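You operate a simulated robot arm through the tools that you are given. There is no shell and no other tool. Be economical: measure what you need, move in short steps, check, and stop when the job is done.

The job below is to be done with a simulated two-armed robot. You get a single attempt, and the scene is never put back.

Task
Move the SEEDS bundle from the green deed box to the card index with the red slider.
Fine: hold the box to open its drawer; bundle upright inside; shut the drawer; red slider up to FOUR; the other bundle stays. Set down upright: what you pick out.

The check looks at the end state, three seconds after you hand in, the way a careful person would. Anything else that was tipped, shoved, dropped, spilled or broken makes it a failure.

Robot
Two 7-joint arms with two-finger parallel grippers on one trunk, on a base that drives. Base frame: it is fixed to the floor where the robot stands at the start and does not move with it; the origin is under the middle of the robot, x ahead of it, y to its left, z up; the surface under the hand at the start is at about z = 770. Lengths are in mm, angles in rad, forces in N, time in s.
The left shoulder is at the start at [70, 133, 1126], the right one opposite. With the tool pointing down near the work surface each hand reaches from about 100 to 640 mm from the robot's upright axis, wherever it stands, measured 20 degrees to its own side. Places, roughly: drawer of the green deed box [600, 0, 800]; inside of the card index with the red slider [500, -500, 800]; red slider [500, -600, 800]. Payload 1.57 kg a hand.
The tool frame of a hand sits at the grasp point between the pads (the TCP): z along the fingers, y along the line on which they close. The tips reach 30 mm beyond it. Largest opening 80 mm; finger width 17, thickness 12; the body of the gripper, 40 by 82 mm, starts 80 mm behind the TCP.
Orientation is that of the tool frame in the base frame, as [roll, pitch, yaw] about the fixed x, y, z axes, in that order (R = Rz(yaw) Ry(pitch) Rx(roll)). With the fingers straight down and closing along the base's y, the tool's x points along the base's -x, its y along +y and its z along -z.

Tools
- The arms move only by the tool apply_moves. It takes "left_moves", "right_moves" or both (then of equal length, played together; a hand with none holds still); each is a list of rows, each a list of 7 numbers: the shift along the tool's x, y, z in units of 40 mm (1.0 is 40 mm), then the turn, a rotation vector about the tool's x, y, z in units of 4 degrees (1.0 is 4 degrees), then the closure, from 0 (fully open) to 1 (shut). In form: [[tx, ty, tz, ax, ay, az, claw], ...]. A call has 1 to 20 rows; each row shifts and turns the commanded pose from where the row before left it, along the tool's axes as they then stand. A call with a number of a shift or a turn outside -1 to 1 is refused whole. Each row takes 0.2 s and may step no farther than 50 mm and 0.15 rad from the row before; otherwise, or with a gripper value out of range, the whole call is refused. Where a pose cannot be reached the arm comes as near as it can. A force on the tool above 90 N (or 10 N above the force at the start of the call, whichever is more), or a blocked arm, ends the call early, and 0.2 s more pass. The fingers move at their own pace (about 153 mm/s each) and stop on an object; they squeeze with about 35 N. The grip force told is the motor's: it shows also when the fingers shut on nothing. Time passes only in rows, and 0.2 s behind the last, so rows that do not move let the fingers close. The reply holds the time, the measured pose of the TCP, the force on the tool along the base axes, the opening and the grip force, in the units named above and with some noise, with the torque about the TCP (base axes, N m) and any sound that the robot's microphone picked up, and new pictures: "show" is both (left out), scene, wrist or none (wrist: the cameras of the hands that moved).
- Cameras (640 x 400 px; columns grow to the right, rows downward): "scene" is now at [129.7, -56.1, 1364.2]; the picture's right is [-0.48, -0.88, 0.00], its down [-0.54, 0.29, -0.79] and it looks along [0.69, -0.37, -0.62] (base axes); focal length 261 px, centre (320, 200). "left" rides on the left gripper at [72, 7, -122] in its tool frame; the picture's right is [-0.09, 1.00, 0.00], its down [-0.84, -0.08, -0.54] and it looks along [-0.54, -0.05, 0.84] (tool axes); focal length 238 px, centre (320, 200). "right" rides on the right gripper at [72, -7, -122] in its tool frame; the picture's right is [0.09, 1.00, 0.00], its down [-0.84, 0.08, -0.54] and it looks along [-0.54, 0.05, 0.84] (tool axes); focal length 238 px, centre (320, 200). There is no depth. A picture from a camera that has moved, and an enlarged one, comes with that camera's place and axes in the base frame and with its lens. The place of the scene camera against the robot may be out by one fixed shift of up to 25 mm in any direction.
- slide_trunk(by): slides the trunk up (or, below 0, down) by that many mm; the arms and the scene camera ride with it, the base frame stays. It gives what a move gives, with no picture.
- steer(legs): drives the robot by 1 to 6 legs, each [ahead, left, turn to the left] in mm, mm and rad, along the robot's own axes; the way and the turn of a leg run together, so that a leg with both is an arc; at most 1500 mm and 3.142 rad a leg. The arms and the cameras ride along, it lands a little off, and it stops where it bumps. It gives what a move gives, and a new picture of the scene camera.
- aim_head(pan, tilt): turns the head with the scene camera to pan (to the left, within 1.501 rad either way) and tilt (down, from -0.506 to 1.204), counted from straight ahead of the robot. It gives what a move gives, and a new picture of the scene camera.
- enlarge(camera, box): a new picture of the part [left, top, right, bottom] of that camera's present view, enlarged. No time passes.
- finish_job(): hands the job in; it is judged then, once.

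Go step by step. Nothing tells you exact positions but the pictures and the camera data: compare them with the known pose of the tool, close in by small moves and look again before you grip or let go. The budget is 120 turns and 260 pictures, counting those below and the enlarged ones. Unless the task says otherwise, let go and move clear before handing in, and close with one line.

The tools are called after "Call:" as name(argument=value, ...) on one line, values as JSON. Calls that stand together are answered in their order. apply_moves: Moves the arms, as the interface text tells. Its arguments: {"type":"object","properties":{"left_moves":{"type":"array","items":{"type":"array","items":{"type":"number"}}},"right_moves":{"type":"array","items":{"type":"array","items":{"type":"number"}}},"show":{"type":"string","enum":["both","scene","wrist","none"]}},"required":[]} The other tools are called the same way: slide_trunk (by) slides the trunk up or down; steer (legs) drives the base; aim_head (pan, tilt) turns the head that bears the scene camera; enlarge (camera, box) takes an enlarged picture of a part of a camera's view; finish_job () hands the job in.

At the start:

```text
time: 0.0
left_eef_pos: [388.0, -23.0, 1102.2]
left_orientation: [3.142, 0.0, -3.14]
left_ft_force: [0.1, -0.5, -1.1]
left_wrist_torque: [0.01, -0.02, 0.01]
left_opening: 80.2
left_grip_force: 0.1
right_eef_pos: [360.7, -401.5, 1124.7]
right_orientation: [3.141, 0.0, 3.141]
right_ft_force: [-1.3, 0.1, -0.9]
right_wrist_torque: [-0.03, -0.01, -0.02]
right_opening: 79.9
right_grip_force: 0.1
trunk travel left (down, up): [-700.0, 240.0]
robot x, y, heading: [-4.1, 1.7, 0.001]
head pan, tilt: [-0.496, 0.665]
```

scene: 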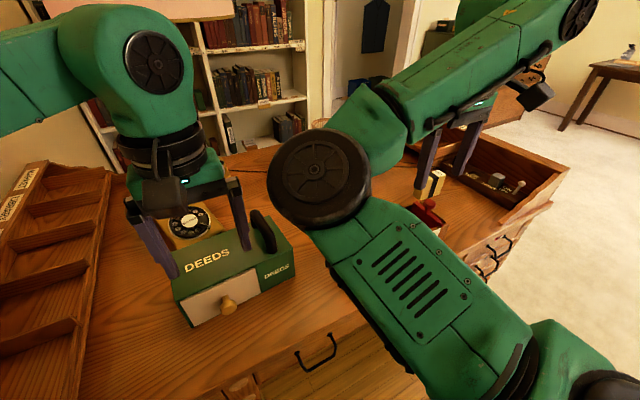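
right: 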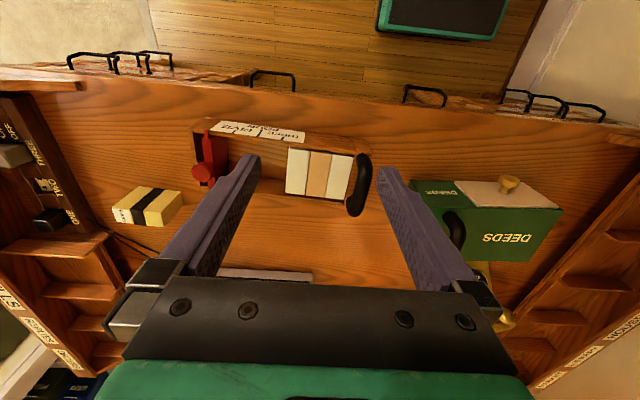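
left: 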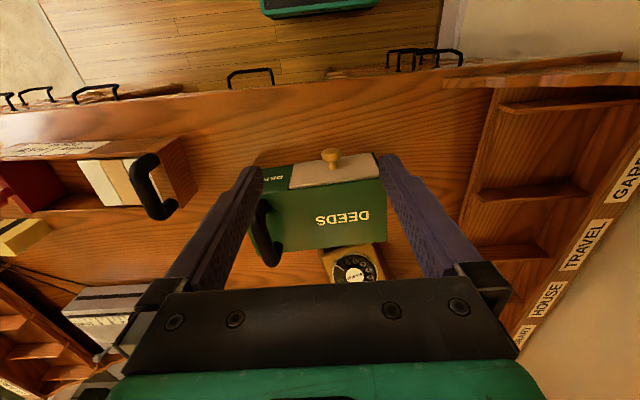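

I see the green deed box with a brass knob, a card index with a red slider, and a left-hand pigeonhole rack. I'll look closer first.

Call:
enlarge(camera="right", box=[180, 100, 400, 240])

Call:
enlarge(camera="left", box=[220, 130, 420, 290])

Call:
enlarge(camera="right", box=[0, 80, 200, 240])

Call:
enlarge(camera="left", box=[0, 120, 220, 270])

```text
2.86 times, centred on (290, 170) of right
camera zoom: at [289.3, -407.6, 1248.3], right [-0.09, 1.0, 0.0], down [0.84, 0.08, 0.54], along [0.54, 0.05, -0.84], focal length 681 px, centre (406, 286)
```

zoom: 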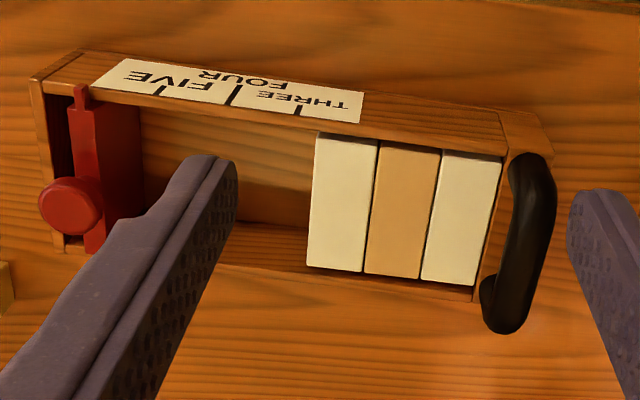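

```text
2.50 times, centred on (320, 210) of left
camera zoom: at [317.0, -15.1, 1224.7], right [0.09, 1.0, 0.0], down [0.84, -0.08, 0.54], along [0.54, -0.05, -0.84], focal length 596 px, centre (320, 175)
```

zoom: 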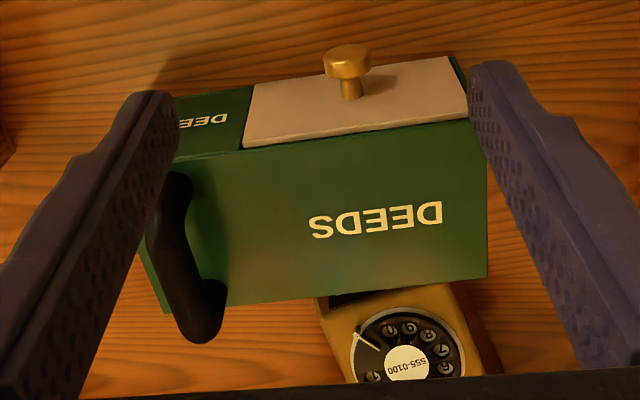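

```text
2.50 times, centred on (100, 160) of right
camera zoom: at [289.3, -407.6, 1248.3], right [-0.09, 1.0, 0.0], down [0.84, 0.08, 0.54], along [0.54, 0.05, -0.84], focal length 596 px, centre (870, 300)
```

zoom: 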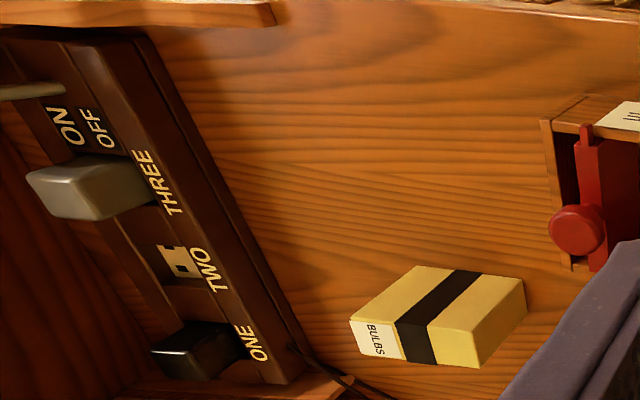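

```text
2.67 times, centred on (110, 195) of left
camera zoom: at [317.0, -15.1, 1224.7], right [0.09, 1.0, 0.0], down [0.84, -0.08, 0.54], along [0.54, -0.05, -0.84], focal length 636 px, centre (880, 213)
```

zoom: 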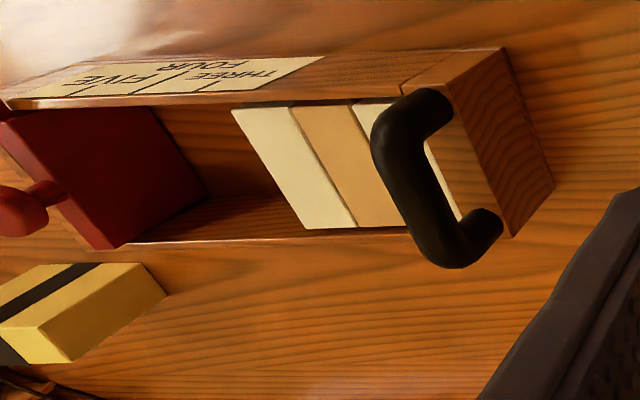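

Call:
enlarge(camera="scene", box=[110, 180, 310, 340])

Call:
apply_moves(right_moves=[[0, 0, 1, 0, 0, 0, 0], [0, 0, 1, 0, 0, 0, 0], [0, 0, 0.5, 0, 0, 0, 0]], left_moves=[[1, 0, 0, 0, 0, 0, 0], [1, 0, 0, 0, 0, 0, 0], [0, 0, 0, 0, 0, 0, 0]])

```text
2.50 times, centred on (210, 260) of scene
camera zoom: at [129.7, -56.1, 1364.2], right [-0.48, -0.88, 0.0], down [-0.54, 0.29, -0.79], along [0.69, -0.37, -0.62], focal length 652 px, centre (595, 50)
```

zoom: 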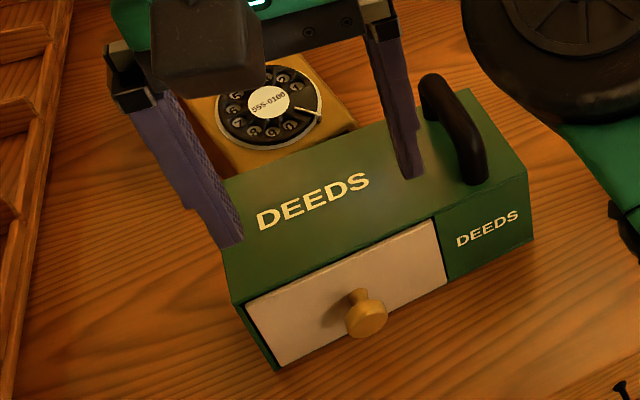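

```text
time: 0.8
left_eef_pos: [308.6, -18.8, 1101.9]
left_orientation: [3.14, 0.002, -3.139]
left_ft_force: [0.0, 8.4, -5.4]
left_wrist_torque: [-0.19, 0.02, 0.03]
left_opening: 72.3
left_grip_force: 0.2
right_eef_pos: [360.2, -400.7, 1024.8]
right_orientation: [3.141, 0.001, 3.141]
right_ft_force: [0.3, -0.4, 0.1]
right_wrist_torque: [0.01, -0.05, 0.02]
right_opening: 80.2
right_grip_force: 0.1
trunk travel left (down, up): [-700.0, 240.0]
robot x, y, heading: [0.2, 1.3, -0.001]
head pan, tilt: [-0.496, 0.665]
camera scene: at [130.4, -56.2, 1364.2], right [-0.48, -0.88, 0.0], down [-0.54, 0.29, -0.79], along [0.69, -0.37, -0.62], focal length 261 px, centre (320, 200)
camera right: at [289.5, -407.7, 1147.7], right [-0.09, 1.0, 0.0], down [0.84, 0.08, 0.54], along [0.54, 0.05, -0.84], focal length 238 px, centre (320, 200)
camera left: at [237.1, -13.0, 1224.0], right [0.09, 1.0, 0.0], down [0.84, -0.08, 0.54], along [0.54, -0.05, -0.84], focal length 238 px, centre (320, 200)
```

scene: 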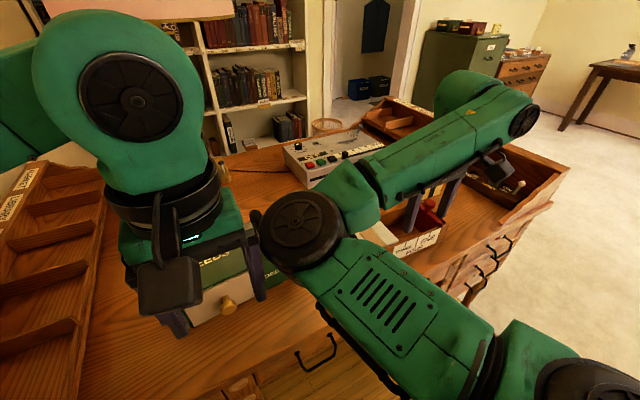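
right: 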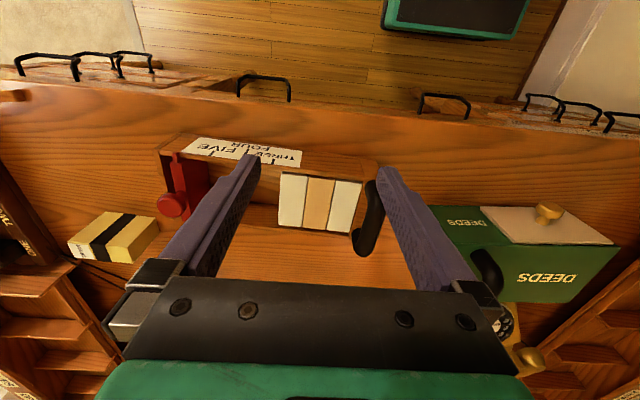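
left: 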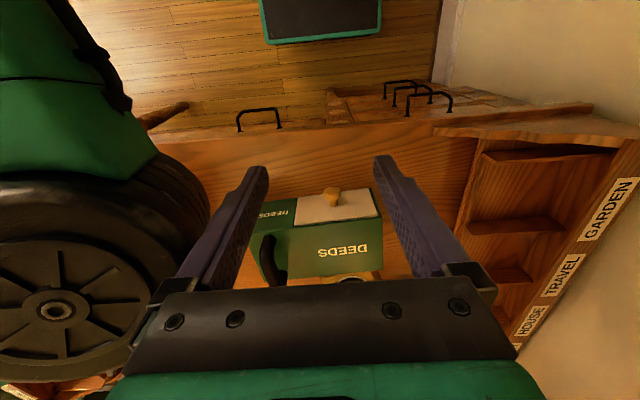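

The left finger seems to brush the right elbow; I'll shift the left hand away.

Call:
apply_moves(left_moves=[[-0.5, 1, 0, 0, 0, 0, 0], [0, 1, 0, 0, 0, 0, 0], [0, 1, 0, 0, 0, 0, 0], [0, 0, 0, 0, 0, 0, 0]], show="wrist")

Call:
enlarge(camera="right", box=[140, 110, 400, 270])

Call:
enlarge(camera="right", box=[420, 170, 640, 320])

Call:
enlarge(camera="left", box=[100, 130, 360, 300])

```text
time: 1.8
left_eef_pos: [325.8, 97.3, 1100.2]
left_orientation: [-3.141, 0.002, -3.141]
left_ft_force: [0.4, -0.3, -0.4]
left_wrist_torque: [-0.01, 0.03, 0.01]
left_opening: 80.0
left_grip_force: 0.1
right_eef_pos: [360.7, -402.1, 1024.6]
right_orientation: [3.141, 0.0, 3.141]
right_ft_force: [0.2, -0.4, -0.7]
right_wrist_torque: [-0.05, -0.02, -0.02]
right_opening: 79.8
right_grip_force: 0.0
trunk travel left (down, up): [-700.0, 240.0]
robot x, y, heading: [0.1, 1.7, -0.002]
head pan, tilt: [-0.496, 0.665]
camera left: at [254.4, 103.2, 1222.4], right [0.09, 1.0, 0.0], down [0.84, -0.08, 0.54], along [0.54, -0.05, -0.84], focal length 238 px, centre (320, 200)
```

left: 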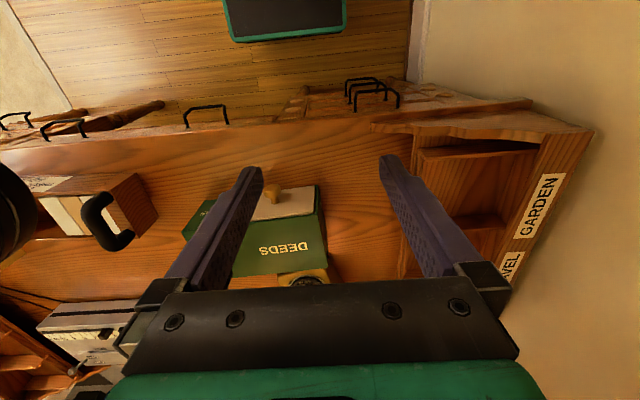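

```text
2.46 times, centred on (270, 190) of right
camera zoom: at [289.4, -408.1, 1147.8], right [-0.09, 1.0, 0.0], down [0.84, 0.08, 0.54], along [0.54, 0.05, -0.84], focal length 587 px, centre (443, 225)
```

zoom: 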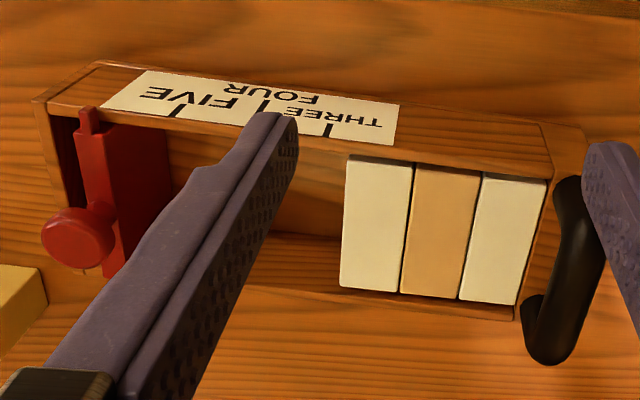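

```text
2.67 times, centred on (530, 245) of right
camera zoom: at [289.4, -408.1, 1147.8], right [-0.09, 1.0, 0.0], down [0.84, 0.08, 0.54], along [0.54, 0.05, -0.84], focal length 636 px, centre (-240, 80)
```

zoom: 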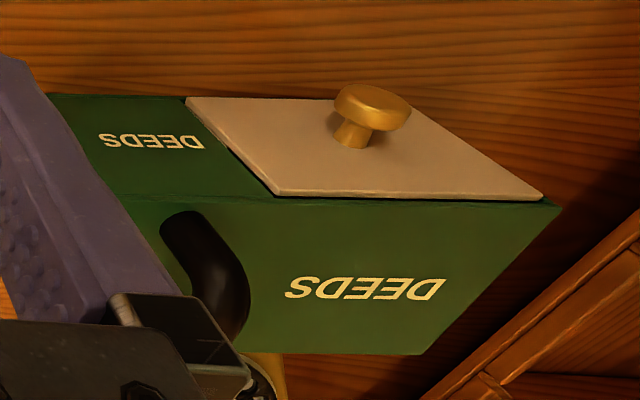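

```text
2.35 times, centred on (230, 215) of left
camera zoom: at [254.4, 103.2, 1222.4], right [0.09, 1.0, 0.0], down [0.84, -0.08, 0.54], along [0.54, -0.05, -0.84], focal length 561 px, centre (532, 165)
```

zoom: 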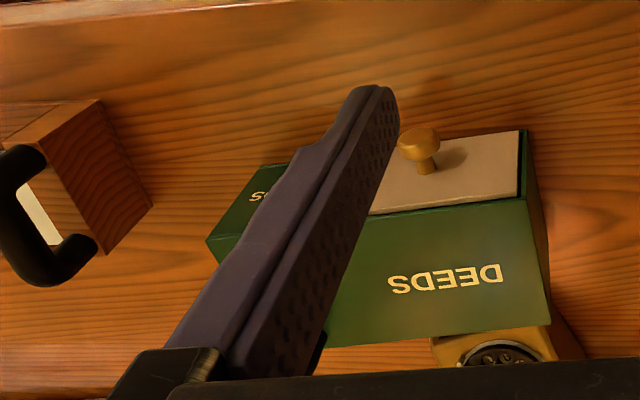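

Call:
apply_moves(right_moves=[[0, 0, -1, 0, 0, 0, 0], [0, 0, -0.6, 0, 0, 0, 0], [-0.53, 0.88, 0, 0, 0, -0.16, 0], [-0.53, 0.88, 0, 0, 0, -0.16, 0], [-0.53, 0.88, 0, 0, 0, -0.16, 0], [-0.53, 0.88, 0, 0, 0, -0.16, 0], [-0.53, 0.88, 0, 0, 0, -0.16, 0], [-0.53, 0.88, 0, 0, 0, -0.16, 0], [-0.53, 0.7, 0, 0, 0, -0.16, 0]], left_moves=[[0, 1, 0, 0, 0, 0, 0], [0, 1, 0, 0, 0, 0, 0], [0, 0, 0, 0, 0, 0, 0], [0, 0, 0, 0, 0, 0, 0], [0, 0, 0, 0, 0, 0, 0], [0, 0, 0, 0, 0, 0, 0], [0, 0, 0, 0, 0, 0, 0], [0, 0, 0, 0, 0, 0, 0], [0, 0, 0, 0, 0, 0, 0]])

```text
time: 3.8
left_eef_pos: [328.2, 176.6, 1101.3]
left_orientation: [3.141, -0.001, -3.141]
left_ft_force: [0.6, -0.5, -0.5]
left_wrist_torque: [-0.01, -0.02, -0.02]
left_opening: 79.8
left_grip_force: 0.1
right_eef_pos: [369.0, -381.5, 1094.7]
right_orientation: [-3.141, -0.002, -3.063]
right_ft_force: [-0.1, 0.1, 0.1]
right_wrist_torque: [0.0, 0.02, 0.02]
right_opening: 80.1
right_grip_force: 0.1
right hand out of reach, approached as far as the arm can: row 3, 4, 5, 6, 7, 8, 9
trunk travel left (down, up): [-700.0, 240.0]
robot x, y, heading: [-1.7, -0.8, -0.001]
head pan, tilt: [-0.496, 0.665]
camera scene: at [129.9, -56.2, 1364.2], right [-0.48, -0.88, 0.0], down [-0.54, 0.29, -0.79], along [0.69, -0.37, -0.62], focal length 261 px, centre (320, 200)
camera right: at [298.2, -393.2, 1217.3], right [-0.17, 0.99, 0.0], down [0.83, 0.14, 0.54], along [0.53, 0.09, -0.84], focal length 238 px, centre (320, 200)
camera left: at [256.2, 182.4, 1223.5], right [0.09, 1.0, 0.0], down [0.84, -0.08, 0.54], along [0.54, -0.05, -0.84], focal length 238 px, centre (320, 200)
```

scene: 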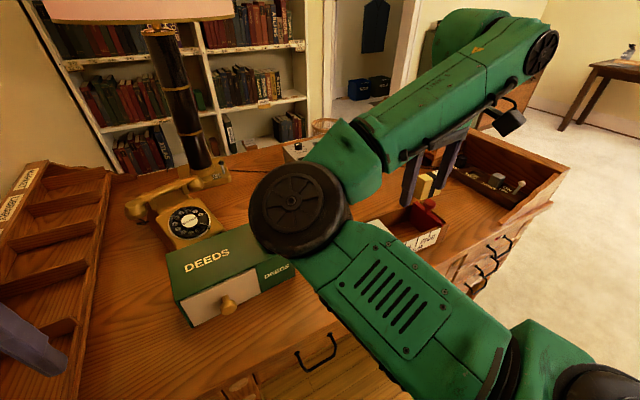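
right: 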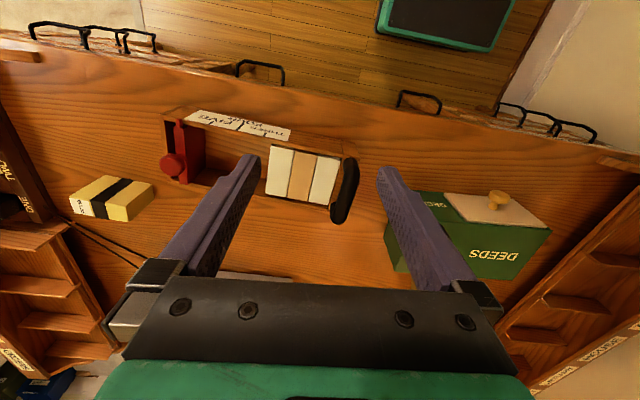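
left: 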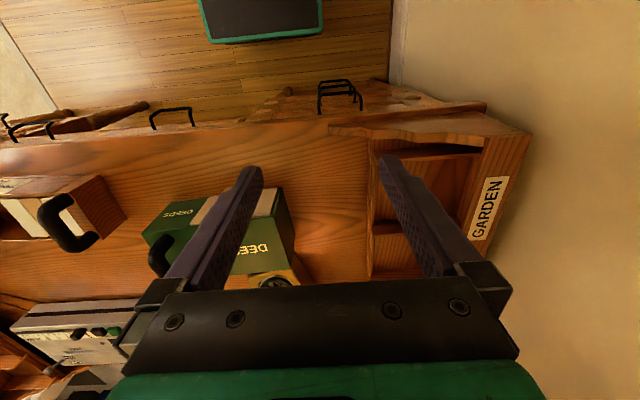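

Call:
apply_moves(right_moves=[[0, 0, 1, 0, 0, 0, 0], [0, 0, 1, 0, 0, 0, 0], [0, 1, 0, 0, 0, 0, 0], [0, 1, 0, 0, 0, 0, 0], [-0.5, 0.5, 0, 0, 0, 0, 0], [-0.5, 0.5, 0, 0, 0, 0, 0]], show="scene")

```text
time: 5.2
left_eef_pos: [328.2, 177.7, 1101.3]
left_orientation: [-3.14, 0.0, -3.14]
left_ft_force: [0.2, -0.3, -0.1]
left_wrist_torque: [-0.01, -0.01, -0.02]
left_opening: 80.1
left_grip_force: 0.1
right_eef_pos: [421.4, -368.3, 1011.4]
right_orientation: [-3.142, -0.002, -3.064]
right_ft_force: [0.0, 1.0, 0.3]
right_wrist_torque: [0.0, 0.01, -0.01]
right_opening: 79.9
right_grip_force: 0.1
right hand out of reach, approached as far as the arm can: row 2, 3, 4, 5, 6
trunk travel left (down, up): [-700.0, 240.0]
robot x, y, heading: [1.7, -0.3, 0.001]
head pan, tilt: [-0.496, 0.665]
camera scene: at [130.4, -55.3, 1364.1], right [-0.48, -0.88, 0.0], down [-0.54, 0.29, -0.79], along [0.69, -0.37, -0.62], focal length 261 px, centre (320, 200)
```

scene: 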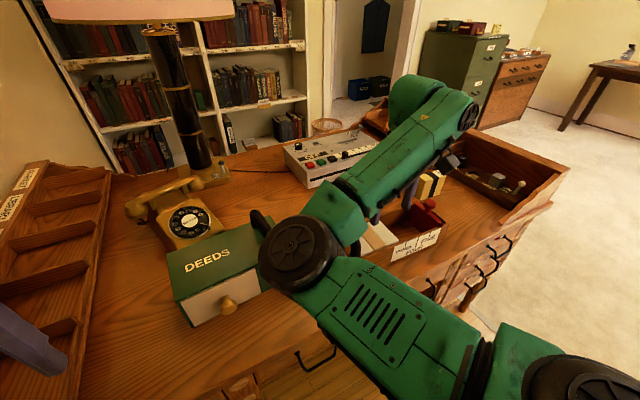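

Call:
steer(legs=[[90, 0, 0]])

```text
time: 6.3
left_eef_pos: [418.5, 177.3, 1100.9]
left_orientation: [-3.141, 0.001, 3.141]
left_ft_force: [0.2, -0.7, 0.5]
left_wrist_torque: [-0.01, -0.01, -0.02]
left_opening: 80.0
left_grip_force: 0.1
right_eef_pos: [509.9, -369.8, 1012.4]
right_orientation: [3.141, 0.0, -3.064]
right_ft_force: [-0.3, 0.0, 0.6]
right_wrist_torque: [-0.02, 0.04, 0.02]
right_opening: 80.0
right_grip_force: 0.1
trunk travel left (down, up): [-700.0, 240.0]
robot x, y, heading: [91.7, -2.5, -0.004]
head pan, tilt: [-0.496, 0.665]
camera scene: at [219.3, -56.1, 1364.3], right [-0.48, -0.88, 0.0], down [-0.54, 0.29, -0.79], along [0.69, -0.37, -0.62], focal length 261 px, centre (320, 200)
```

scene: 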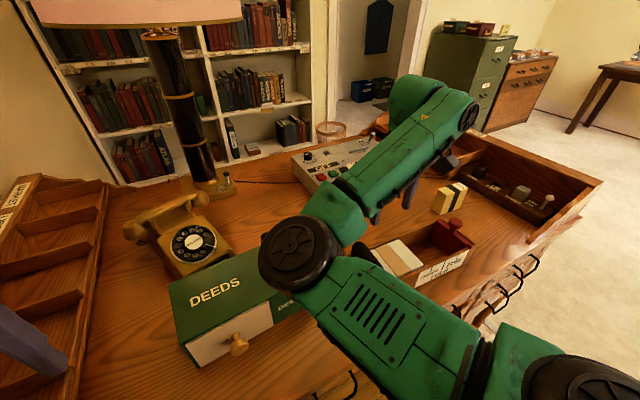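

Call:
apply_moves(right_moves=[[-0.16, 1, 0, 0, 0, 0, 0], [-0.16, 1, 0, 0, 0, 0, 0], [-0.16, 1, 0, 0, 0, 0, 0], [-0.16, 1, 0, 0, 0, 0, 0], [-0.16, 1, 0, 0, 0, 0, 0], [-0.16, 1, 0, 0, 0, 0, 0]])

```text
time: 7.7
left_eef_pos: [418.8, 175.8, 1099.8]
left_orientation: [-3.139, 0.0, -3.141]
left_ft_force: [0.7, 0.1, 0.3]
left_wrist_torque: [-0.02, 0.01, 0.02]
left_opening: 80.2
left_grip_force: 0.1
right_eef_pos: [646.8, -240.1, 1012.5]
right_orientation: [-3.141, 0.0, -3.065]
right_ft_force: [0.3, -0.2, 0.8]
right_wrist_torque: [-0.01, -0.01, 0.0]
right_opening: 79.9
right_grip_force: 0.1
right hand out of reach, approached as far as the arm can: row 1, 2, 3, 4, 5, 6
trunk travel left (down, up): [-700.0, 240.0]
robot x, y, heading: [90.3, 4.1, -0.005]
head pan, tilt: [-0.496, 0.665]
camera scene: at [220.9, -55.1, 1364.2], right [-0.48, -0.88, 0.0], down [-0.54, 0.29, -0.79], along [0.69, -0.38, -0.62], focal length 261 px, centre (320, 200)
camera right: at [576.0, -251.8, 1135.8], right [-0.17, 0.99, 0.0], down [0.83, 0.14, 0.54], along [0.53, 0.09, -0.84], focal length 238 px, centre (320, 200)
```

scene: 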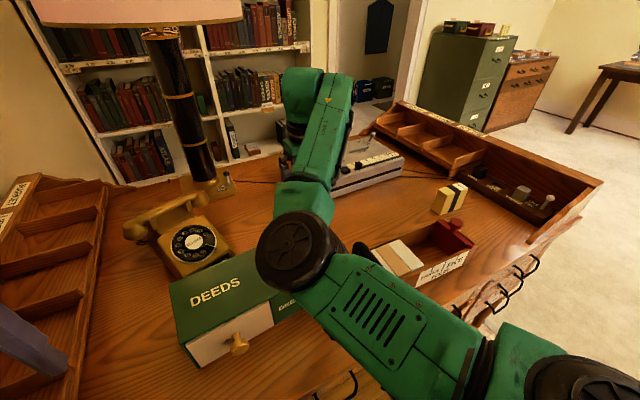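
right: 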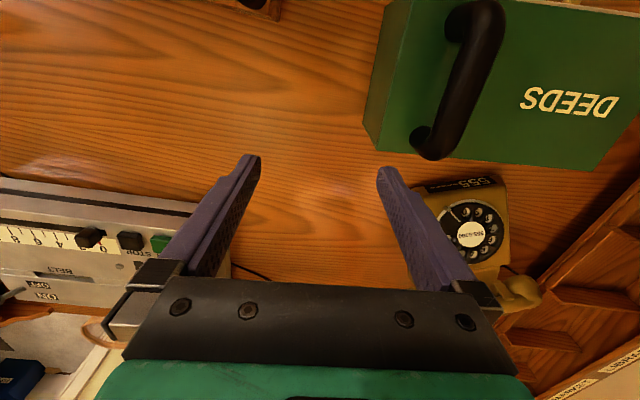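

Call:
slide_trunk(by=150)

Call:
apply_moves(right_moves=[[0, 0, 1, 0, 0, 0, 0], [0, 0, 1, 0, 0, 0, 0], [0, 0, 1, 0, 0, 0, 0], [0, 0, 0.7, 0, 0, 0, 0], [0.5, 0.8, 0, 0, 0, 0, 0], [0.5, 0.8, 0, 0, 0, 0, 0], [0.5, 0.8, 0, 0, 0, 0, 0], [0.5, 0.6, 0, 0, 0, 0, 0]])

```text
time: 9.5
left_eef_pos: [419.4, 176.6, 1250.7]
left_orientation: [3.142, -0.001, 3.14]
left_ft_force: [-0.1, 0.4, -0.1]
left_wrist_torque: [-0.03, 0.01, 0.01]
left_opening: 79.8
left_grip_force: 0.1
right_eef_pos: [645.1, -241.8, 1163.0]
right_orientation: [-3.141, -0.001, -3.064]
right_ft_force: [0.1, -0.1, 0.0]
right_wrist_torque: [0.03, 0.0, 0.0]
right_opening: 80.1
right_grip_force: 0.0
trunk travel left (down, up): [-850.0, 90.0]
robot x, y, heading: [92.3, -0.0, -0.006]
head pan, tilt: [-0.496, 0.665]
```

```text
time: 11.5
left_eef_pos: [419.7, 175.3, 1250.5]
left_orientation: [-3.141, 0.002, 3.141]
left_ft_force: [0.3, 0.0, 0.3]
left_wrist_torque: [0.03, 0.0, 0.02]
left_opening: 79.9
left_grip_force: 0.1
right_eef_pos: [595.0, -174.4, 993.0]
right_orientation: [-3.077, 0.025, -3.119]
right_ft_force: [-0.6, -1.1, -0.4]
right_wrist_torque: [0.01, -0.02, 0.0]
right_opening: 79.7
right_grip_force: 0.1
right hand out of reach, approached as far as the arm can: row 6, 7, 8
trunk travel left (down, up): [-850.0, 90.0]
robot x, y, heading: [86.4, 2.2, -0.0]
head pan, tilt: [-0.496, 0.665]
stopped in row 8 (right hand): the arm was blocked; the commanded pose is now the measured one
camera scene: at [220.1, -56.2, 1514.2], right [-0.48, -0.88, 0.0], down [-0.54, 0.29, -0.79], along [0.69, -0.37, -0.62], focal length 261 px, centre (320, 200)
camera right: at [520.5, -174.0, 1115.2], right [-0.11, 0.99, -0.07], down [0.82, 0.13, 0.56], along [0.56, 0.01, -0.83], focal length 238 px, centre (320, 200)
```

scene: 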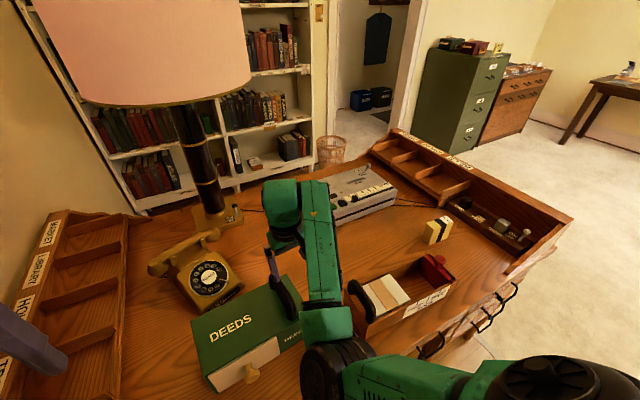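
right: 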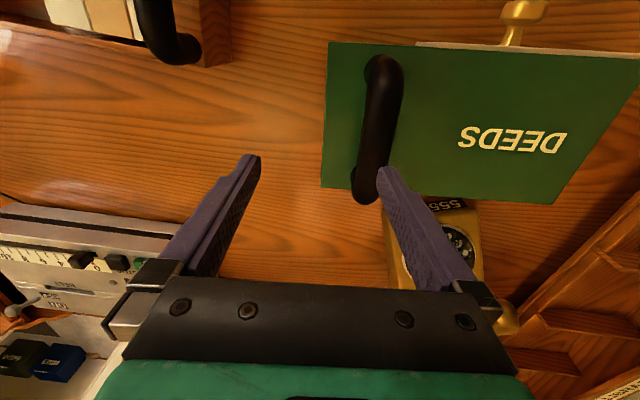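

Call:
enlarge(camera="scene", box=[180, 170, 500, 400])

Call:
aim_head(pan=-0.4, tilt=1.1)

```text
1.74 times, centred on (340, 285) of scene
camera zoom: at [220.1, -56.2, 1514.2], right [-0.48, -0.88, 0.0], down [-0.54, 0.29, -0.79], along [0.69, -0.37, -0.62], focal length 454 px, centre (285, 52)
```

zoom: 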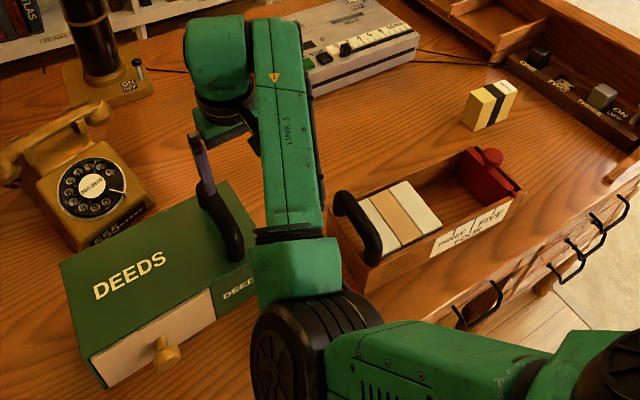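

```text
time: 12.3
left_eef_pos: [419.1, 175.5, 1251.0]
left_orientation: [-3.141, 0.0, -3.141]
left_ft_force: [0.6, 0.5, 0.6]
left_wrist_torque: [0.01, 0.0, 0.0]
left_opening: 80.2
left_grip_force: 0.1
right_eef_pos: [595.9, -174.2, 991.7]
right_orientation: [-3.078, 0.022, -3.117]
right_ft_force: [-0.5, -0.5, 0.1]
right_wrist_torque: [0.02, -0.04, -0.03]
right_opening: 80.1
right_grip_force: 0.1
trunk travel left (down, up): [-850.0, 90.0]
robot x, y, heading: [88.7, 0.2, -0.004]
head pan, tilt: [-0.4, 1.1]
camera scene: at [202.9, -39.8, 1481.3], right [-0.39, -0.92, 0.0], down [-0.82, 0.35, -0.45], along [0.42, -0.18, -0.89], focal length 261 px, centre (320, 200)
```

scene: 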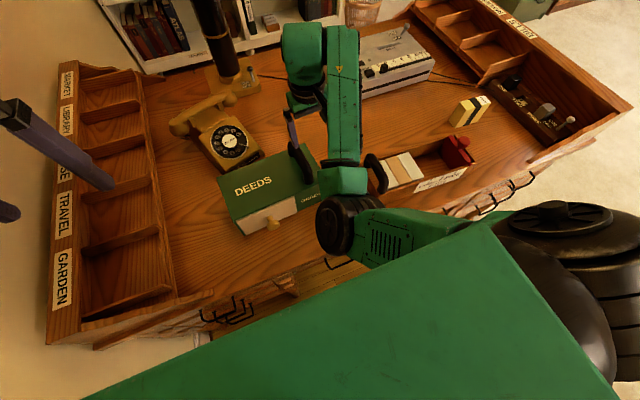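

Call:
steer(legs=[[-75, 0, 0]])

Call:
apply_moves(right_moves=[[-0.5, 0.2, 0, 0, 0, 0, 0], [-0.5, 0.2, 0, 0, 0, 0, 0]])

```text
time: 13.4
left_eef_pos: [349.8, 174.8, 1247.7]
left_orientation: [-3.141, -0.005, 3.141]
left_ft_force: [0.6, -0.2, 0.3]
left_wrist_torque: [0.05, 0.03, -0.01]
left_opening: 80.0
left_grip_force: 0.0
right_eef_pos: [523.0, -174.3, 989.5]
right_orientation: [-3.078, 0.018, -3.12]
right_ft_force: [0.0, 0.2, -0.1]
right_wrist_torque: [-0.01, 0.03, 0.0]
right_opening: 80.1
right_grip_force: 0.0
trunk travel left (down, up): [-850.0, 90.0]
robot x, y, heading: [13.9, 2.6, -0.002]
head pan, tilt: [-0.4, 1.1]
camera scene: at [134.9, -39.6, 1480.7], right [-0.39, -0.92, 0.0], down [-0.82, 0.35, -0.45], along [0.41, -0.18, -0.89], focal length 261 px, centre (320, 200)
```

scene: 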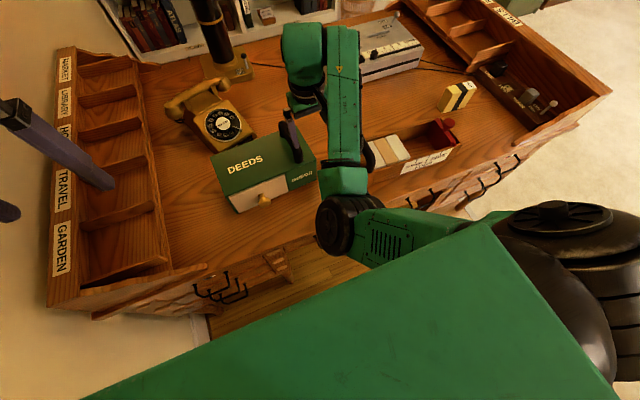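

```text
time: 14.0
left_eef_pos: [347.6, 176.9, 1248.6]
left_orientation: [-3.139, -0.002, 3.141]
left_ft_force: [0.2, 0.6, 0.6]
left_wrist_torque: [0.0, 0.04, 0.02]
left_opening: 79.9
left_grip_force: 0.0
right_eef_pos: [561.8, -169.1, 990.7]
right_orientation: [-3.059, 0.019, -3.134]
right_ft_force: [0.0, 0.4, -0.3]
right_wrist_torque: [0.0, -0.03, 0.0]
right_opening: 79.9
right_grip_force: 0.2
trunk travel left (down, up): [-850.0, 90.0]
robot x, y, heading: [16.6, -1.6, -0.005]
head pan, tilt: [-0.4, 1.1]
camera scene: at [132.0, -38.6, 1481.0], right [-0.39, -0.92, 0.0], down [-0.82, 0.35, -0.45], along [0.42, -0.18, -0.89], focal length 261 px, centre (320, 200)
camera right: at [488.0, -165.6, 1112.6], right [-0.1, 0.99, -0.08], down [0.83, 0.13, 0.55], along [0.56, -0.02, -0.83], focal length 238 px, centre (320, 200)
```

scene: 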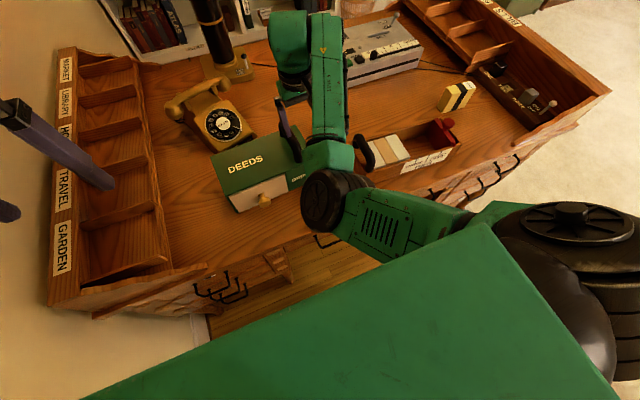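
right: 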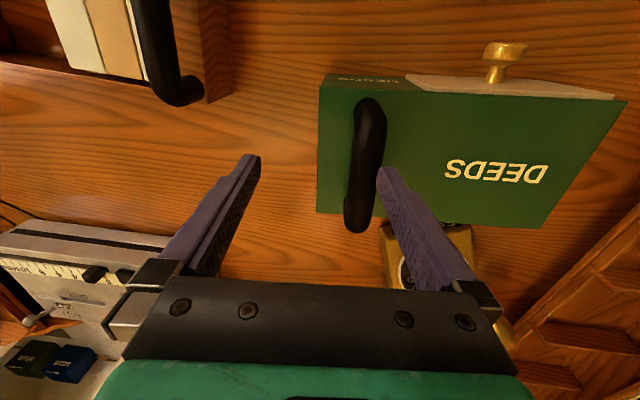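

Call:
apply_moves(right_moves=[[0, 0.4, 0, -0.6, 0.14, -0.6, 0], [0, 0.45, 0, -0.59, 0.13, -0.5, 0]], show="wrist")

```text
time: 14.6
left_eef_pos: [345.7, 176.2, 1249.0]
left_orientation: [-3.14, 0.0, 3.14]
left_ft_force: [-0.2, 0.3, -0.4]
left_wrist_torque: [-0.02, 0.01, -0.01]
left_opening: 80.0
left_grip_force: 0.0
right_eef_pos: [560.3, -134.0, 991.5]
right_orientation: [3.134, 0.004, -3.061]
right_ft_force: [-0.1, -0.4, -0.4]
right_wrist_torque: [-0.02, 0.01, 0.01]
right_opening: 79.7
right_grip_force: 0.0
trunk travel left (down, up): [-850.0, 90.0]
robot x, y, heading: [14.4, 1.1, -0.006]
head pan, tilt: [-0.4, 1.1]
camera right: at [489.2, -147.0, 1114.9], right [-0.17, 0.98, 0.01], down [0.83, 0.14, 0.55], along [0.54, 0.1, -0.84], focal length 238 px, centre (320, 200)
```

right: 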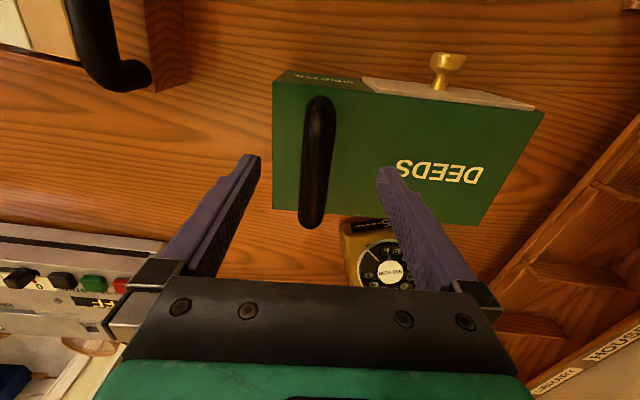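

Call:
apply_moves(right_moves=[[0, -0.05, 0.75, 0.1, 0, 0, 0], [0, 0, 0.5, 0, 0, 0, 0]])

Call:
enlarge(camera="scene", box=[200, 90, 360, 220])

```text
time: 15.2
left_eef_pos: [345.7, 175.2, 1249.7]
left_orientation: [-3.14, 0.0, 3.139]
left_ft_force: [0.1, -1.1, 0.1]
left_wrist_torque: [0.02, 0.0, -0.01]
left_opening: 80.0
left_grip_force: 0.0
right_eef_pos: [563.6, -137.7, 944.7]
right_orientation: [-3.138, 0.014, -3.063]
right_ft_force: [-0.2, -0.3, -0.9]
right_wrist_torque: [-0.01, -0.02, 0.0]
right_opening: 80.0
right_grip_force: 0.2
trunk travel left (down, up): [-850.0, 90.0]
robot x, y, heading: [17.7, 1.2, -0.01]
head pan, tilt: [-0.4, 1.1]
camera scene: at [129.0, -39.5, 1481.2], right [-0.39, -0.92, 0.0], down [-0.82, 0.35, -0.45], along [0.42, -0.18, -0.89], focal length 261 px, centre (320, 200)
camera right: at [491.4, -150.8, 1067.0], right [-0.17, 0.99, -0.01], down [0.82, 0.14, 0.55], along [0.55, 0.09, -0.83], focal length 238 px, centre (320, 200)
```

scene: 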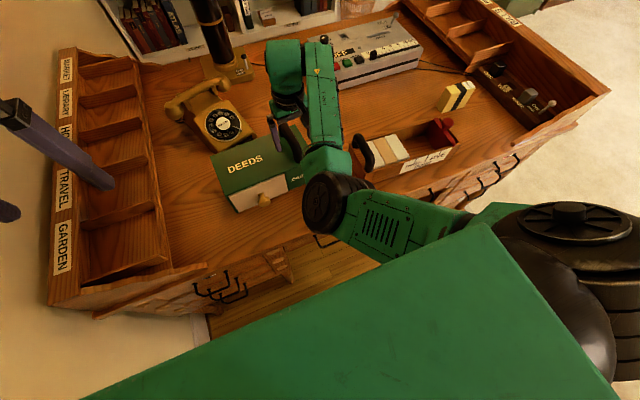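
right: 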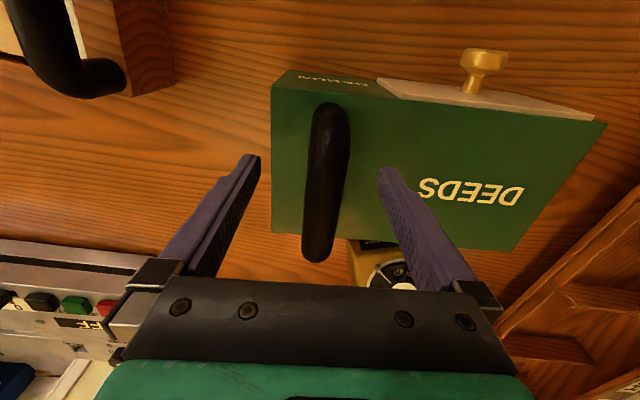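

```text
3.08 times, centred on (280, 155) of scene
camera zoom: at [129.0, -39.5, 1481.2], right [-0.39, -0.92, 0.0], down [-0.82, 0.35, -0.45], along [0.42, -0.18, -0.89], focal length 803 px, centre (443, 338)
```

zoom: 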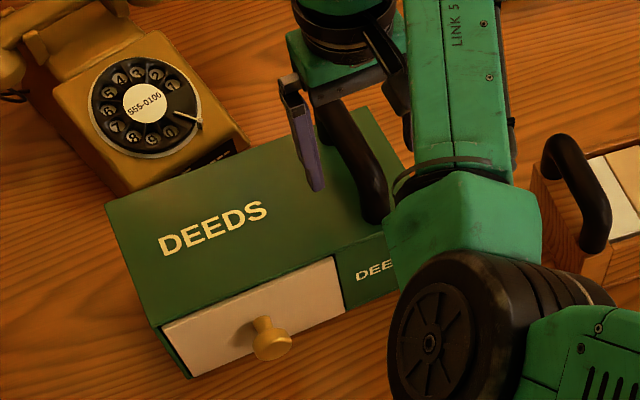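

Call:
apply_moves(right_moves=[[0, 0, 0.5, 0, -0.2, 0, 0.2]], show="none")

Call:
enlarge(camera="right", box=[220, 90, 420, 290])

```text
time: 15.6
left_eef_pos: [345.2, 175.5, 1251.0]
left_orientation: [3.141, 0.002, 3.14]
left_ft_force: [0.3, -0.8, -0.4]
left_wrist_torque: [0.0, 0.03, 0.01]
left_opening: 80.2
left_grip_force: 0.0
right_eef_pos: [564.1, -141.1, 927.5]
right_orientation: [-3.136, 0.032, -3.067]
right_ft_force: [-0.4, 0.1, -0.5]
right_wrist_torque: [-0.01, -0.01, -0.04]
right_opening: 64.2
right_grip_force: 0.1
trunk travel left (down, up): [-850.0, 90.0]
robot x, y, heading: [18.0, -2.1, -0.001]
head pan, tilt: [-0.4, 1.1]
```

```text
2.00 times, centred on (320, 190) of right
camera zoom: at [489.8, -152.9, 1049.2], right [-0.17, 0.99, -0.01], down [0.81, 0.14, 0.57], along [0.56, 0.09, -0.82], focal length 477 px, centre (320, 220)
```

zoom: 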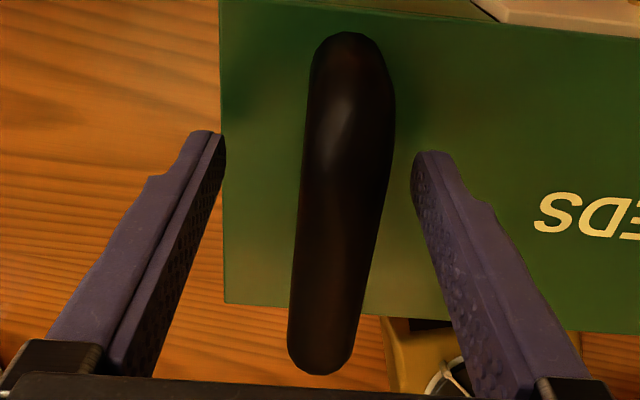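

Call:
apply_moves(right_moves=[[0, 0.18, 0.1, 0, 0.46, 0, 0.2], [0, 0, 0, 0, 0, 0, 0.2]], show="none")

Call:
enlarge(camera="right", box=[220, 90, 420, 290])

```text
time: 16.2
left_eef_pos: [344.0, 176.5, 1249.6]
left_orientation: [-3.142, 0.0, 3.141]
left_ft_force: [-0.1, 0.1, 0.3]
left_wrist_torque: [0.01, 0.03, 0.0]
left_opening: 79.9
left_grip_force: 0.1
right_eef_pos: [558.0, -133.3, 914.8]
right_orientation: [-3.131, -0.022, -3.06]
right_ft_force: [0.7, 0.6, 0.0]
right_wrist_torque: [-0.02, -0.02, 0.01]
right_opening: 64.1
right_grip_force: 0.0
trunk travel left (down, up): [-850.0, 90.0]
robot x, y, heading: [15.4, -0.9, -0.005]
head pan, tilt: [-0.4, 1.1]
```

```text
2.00 times, centred on (320, 190) of right
camera zoom: at [489.0, -144.3, 1038.8], right [-0.17, 0.98, -0.01], down [0.84, 0.15, 0.52], along [0.52, 0.08, -0.85], focal length 477 px, centre (320, 220)
```

zoom: 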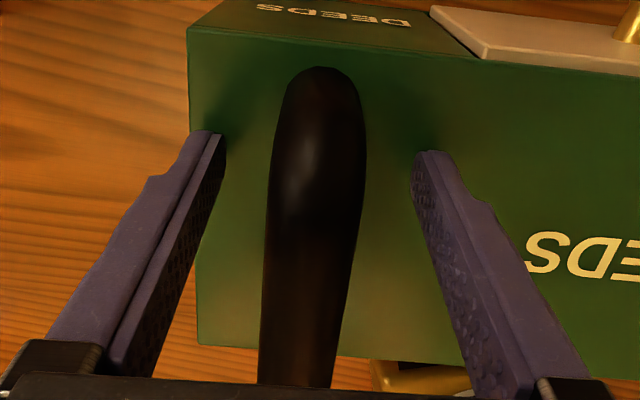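

Call:
apply_moves(right_moves=[[0, 0, 0, 0, 0, 0, 0.5], [0, 0, 0, 0, 0, 0, 0.7], [0, 0, 0, 0, 0, 0, 1], [0, 0, 0, 0, 0, 0, 1]], show="both")

```text
time: 17.2
left_eef_pos: [345.1, 174.7, 1249.9]
left_orientation: [3.141, -0.001, 3.138]
left_ft_force: [-1.0, 0.0, -0.3]
left_wrist_torque: [0.02, -0.02, 0.03]
left_opening: 79.9
left_grip_force: 0.0
right_eef_pos: [559.3, -132.3, 914.9]
right_orientation: [-3.138, -0.019, -3.063]
right_ft_force: [-1.1, 0.2, -0.6]
right_wrist_torque: [-0.22, 0.28, 0.09]
right_opening: 25.7
right_grip_force: 34.5
trunk travel left (down, up): [-850.0, 90.0]
robot x, y, heading: [14.2, -1.5, -0.002]
head pan, tilt: [-0.4, 1.1]
camera scene: at [129.4, -40.0, 1481.1], right [-0.39, -0.92, 0.0], down [-0.82, 0.35, -0.45], along [0.42, -0.18, -0.89], focal length 261 px, centre (320, 200)
camera right: at [491.0, -144.0, 1040.6], right [-0.17, 0.99, 0.0], down [0.84, 0.15, 0.53], along [0.52, 0.09, -0.85], focal length 238 px, centre (320, 200)
```

scene: 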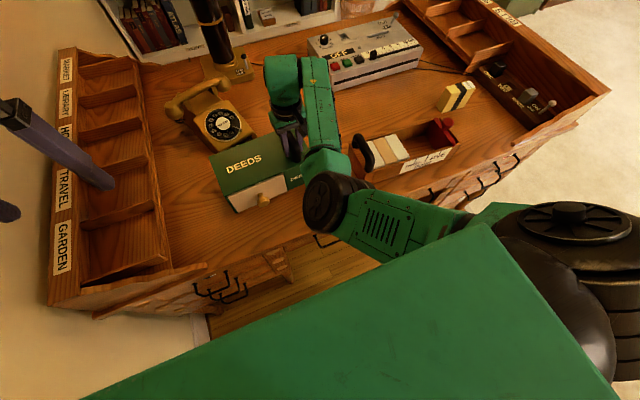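
right: 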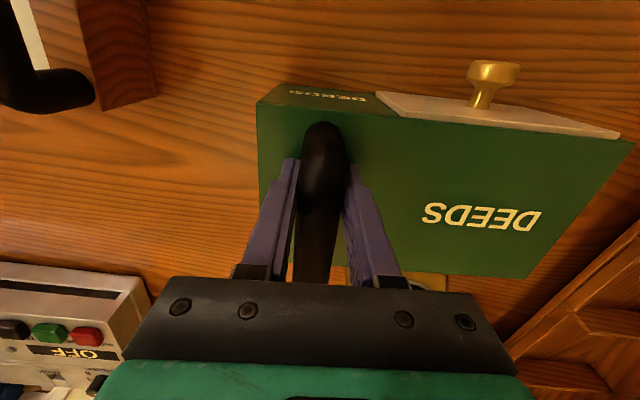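

Call:
apply_moves(left_moves=[[-0.3, 0, 0.7, 0.95, 0, -0.15, 0.3], [-0.3, 0, 0.7, 0.95, 0, -0.15, 0.3], [-0.3, 0, 0.7, 0.95, 0, -0.15, 0.3], [-0.3, 0, 0.7, 0.95, 0, -0.15, 0.3], [-0.3, 0, 0.7, 0.95, 0, -0.15, 0.3], [-0.3, 0, 0.7, 0.95, 0, -0.15, 0.3], [-0.3, 0, 0.7, 0.95, 0, -0.15, 0.3], [-0.3, 0, 0.7, 0.95, 0, -0.15, 0.3]])

```text
time: 19.0
left_eef_pos: [443.1, 127.0, 1036.1]
left_orientation: [-2.612, -0.024, -3.062]
left_ft_force: [-0.3, 0.0, 0.4]
left_wrist_torque: [0.02, 0.02, 0.02]
left_opening: 56.1
left_grip_force: 0.1
right_eef_pos: [559.7, -132.3, 914.7]
right_orientation: [-3.136, -0.017, -3.062]
right_ft_force: [1.7, -0.3, -0.5]
right_wrist_torque: [0.1, -0.02, -0.22]
right_opening: 25.8
right_grip_force: 34.9
trunk travel left (down, up): [-850.0, 90.0]
robot x, y, heading: [18.9, -2.6, -0.002]
head pan, tilt: [-0.4, 1.1]
camera scene: at [129.5, -40.2, 1481.2], right [-0.39, -0.92, 0.0], down [-0.82, 0.35, -0.45], along [0.42, -0.18, -0.89], focal length 261 px, centre (320, 200)
camera left: at [368.5, 187.8, 1140.6], right [0.01, 0.86, -0.51], down [0.83, 0.27, 0.49], along [0.56, -0.43, -0.71], focal length 238 px, centre (320, 200)
```

scene: 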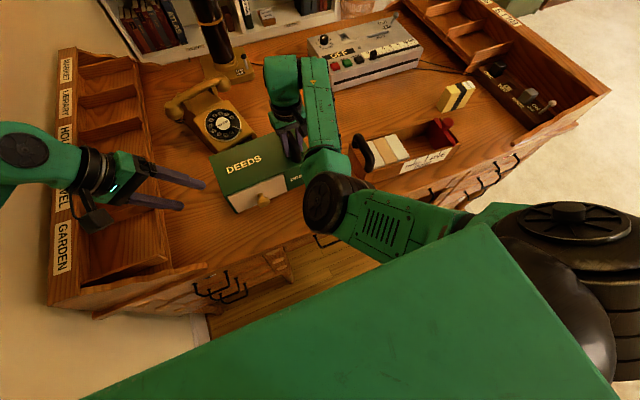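
left: 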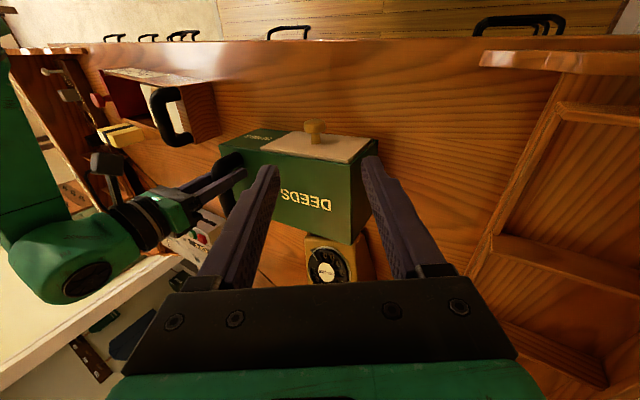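

Call:
apply_moves(left_moves=[[-0.12, -0.07, 1, 0, 0, 0, 0.3], [-0.12, -0.07, 1, 0, 0, 0, 0.3], [-0.12, -0.07, 1, 0, 0, 0, 0.3], [-0.12, -0.07, 1, 0, 0, 0, 0.3]])

Call:
enlarge(camera="left", box=[200, 90, 440, 290])

```text
time: 20.0
left_eef_pos: [466.1, 37.9, 902.6]
left_orientation: [-2.61, -0.023, -3.065]
left_ft_force: [0.1, -0.2, 0.7]
left_wrist_torque: [0.01, 0.05, 0.03]
left_opening: 56.1
left_grip_force: 0.0
right_eef_pos: [559.5, -131.5, 915.8]
right_orientation: [-3.137, -0.019, -3.061]
right_ft_force: [0.4, -0.7, -0.2]
right_wrist_torque: [0.33, 0.06, -0.01]
right_opening: 25.8
right_grip_force: 34.9
trunk travel left (down, up): [-850.0, 90.0]
robot x, y, heading: [10.2, -2.7, -0.003]
head pan, tilt: [-0.4, 1.1]
camera scene: at [128.8, -40.3, 1481.3], right [-0.39, -0.92, 0.0], down [-0.82, 0.35, -0.45], along [0.42, -0.18, -0.89], focal length 261 px, centre (320, 200)
camera left: at [391.5, 98.6, 1008.3], right [0.01, 0.86, -0.51], down [0.83, 0.27, 0.49], along [0.56, -0.43, -0.71], focal length 238 px, centre (320, 200)
```

scene: 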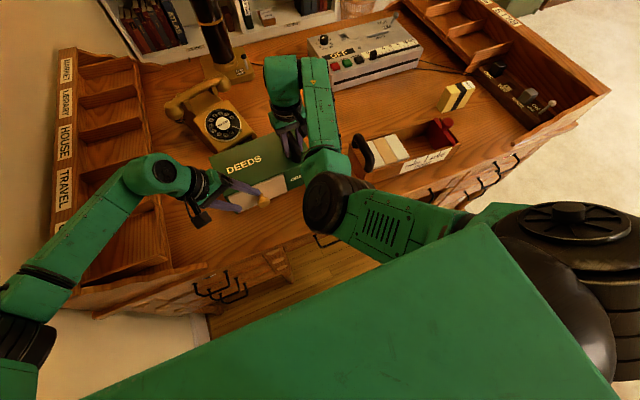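
left: 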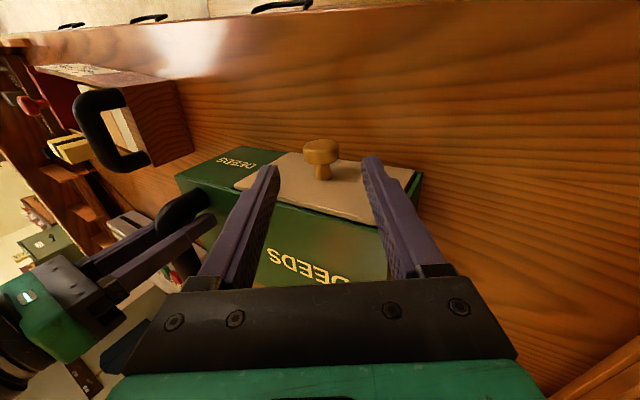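

```text
2.00 times, centred on (320, 190) of left
camera zoom: at [391.5, 98.6, 1008.3], right [0.01, 0.86, -0.51], down [0.83, 0.27, 0.49], along [0.56, -0.43, -0.71], focal length 477 px, centre (320, 220)
```

zoom: 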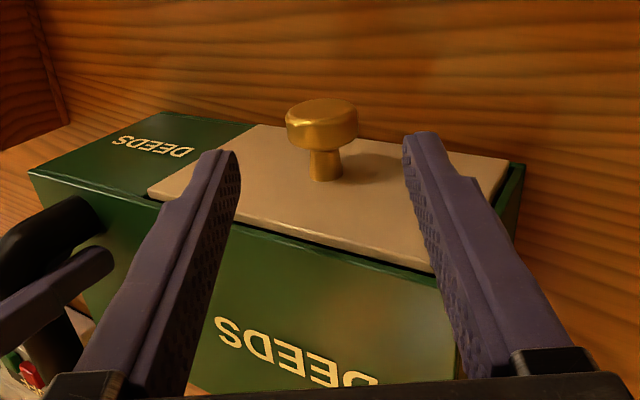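

Call:
apply_moves(left_moves=[[-0.1, -0.03, 0.9, 0, 0, 0, 0.3], [-0.1, -0.02, 0.9, 0, 0, 0, 0.3], [-0.05, 0, 0.45, 0, 0, 0, 0.3]], show="none")

Call:
enlarge(camera="left", box=[200, 90, 440, 290])

```text
time: 20.8
left_eef_pos: [477.7, -9.6, 823.6]
left_orientation: [-2.611, -0.021, -3.062]
left_ft_force: [-0.1, 0.2, 0.3]
left_wrist_torque: [0.01, 0.02, -0.01]
left_opening: 56.1
left_grip_force: 0.1
right_eef_pos: [557.3, -133.3, 915.7]
right_orientation: [-3.136, -0.018, -3.062]
right_ft_force: [0.5, 0.3, -0.5]
right_wrist_torque: [0.16, -0.06, -0.02]
right_opening: 25.9
right_grip_force: 34.9
trunk travel left (down, up): [-850.0, 90.0]
robot x, y, heading: [17.1, 6.8, -0.001]
head pan, tilt: [-0.4, 1.1]
```

```text
2.00 times, centred on (320, 190) of left
camera zoom: at [403.1, 52.2, 928.8], right [0.01, 0.86, -0.51], down [0.83, 0.27, 0.49], along [0.56, -0.43, -0.71], focal length 477 px, centre (320, 220)
```

zoom: 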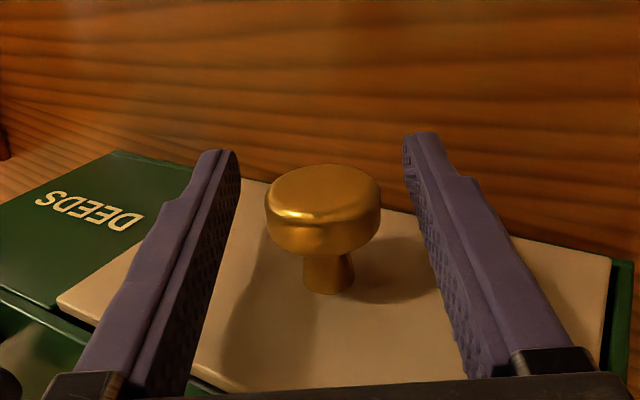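

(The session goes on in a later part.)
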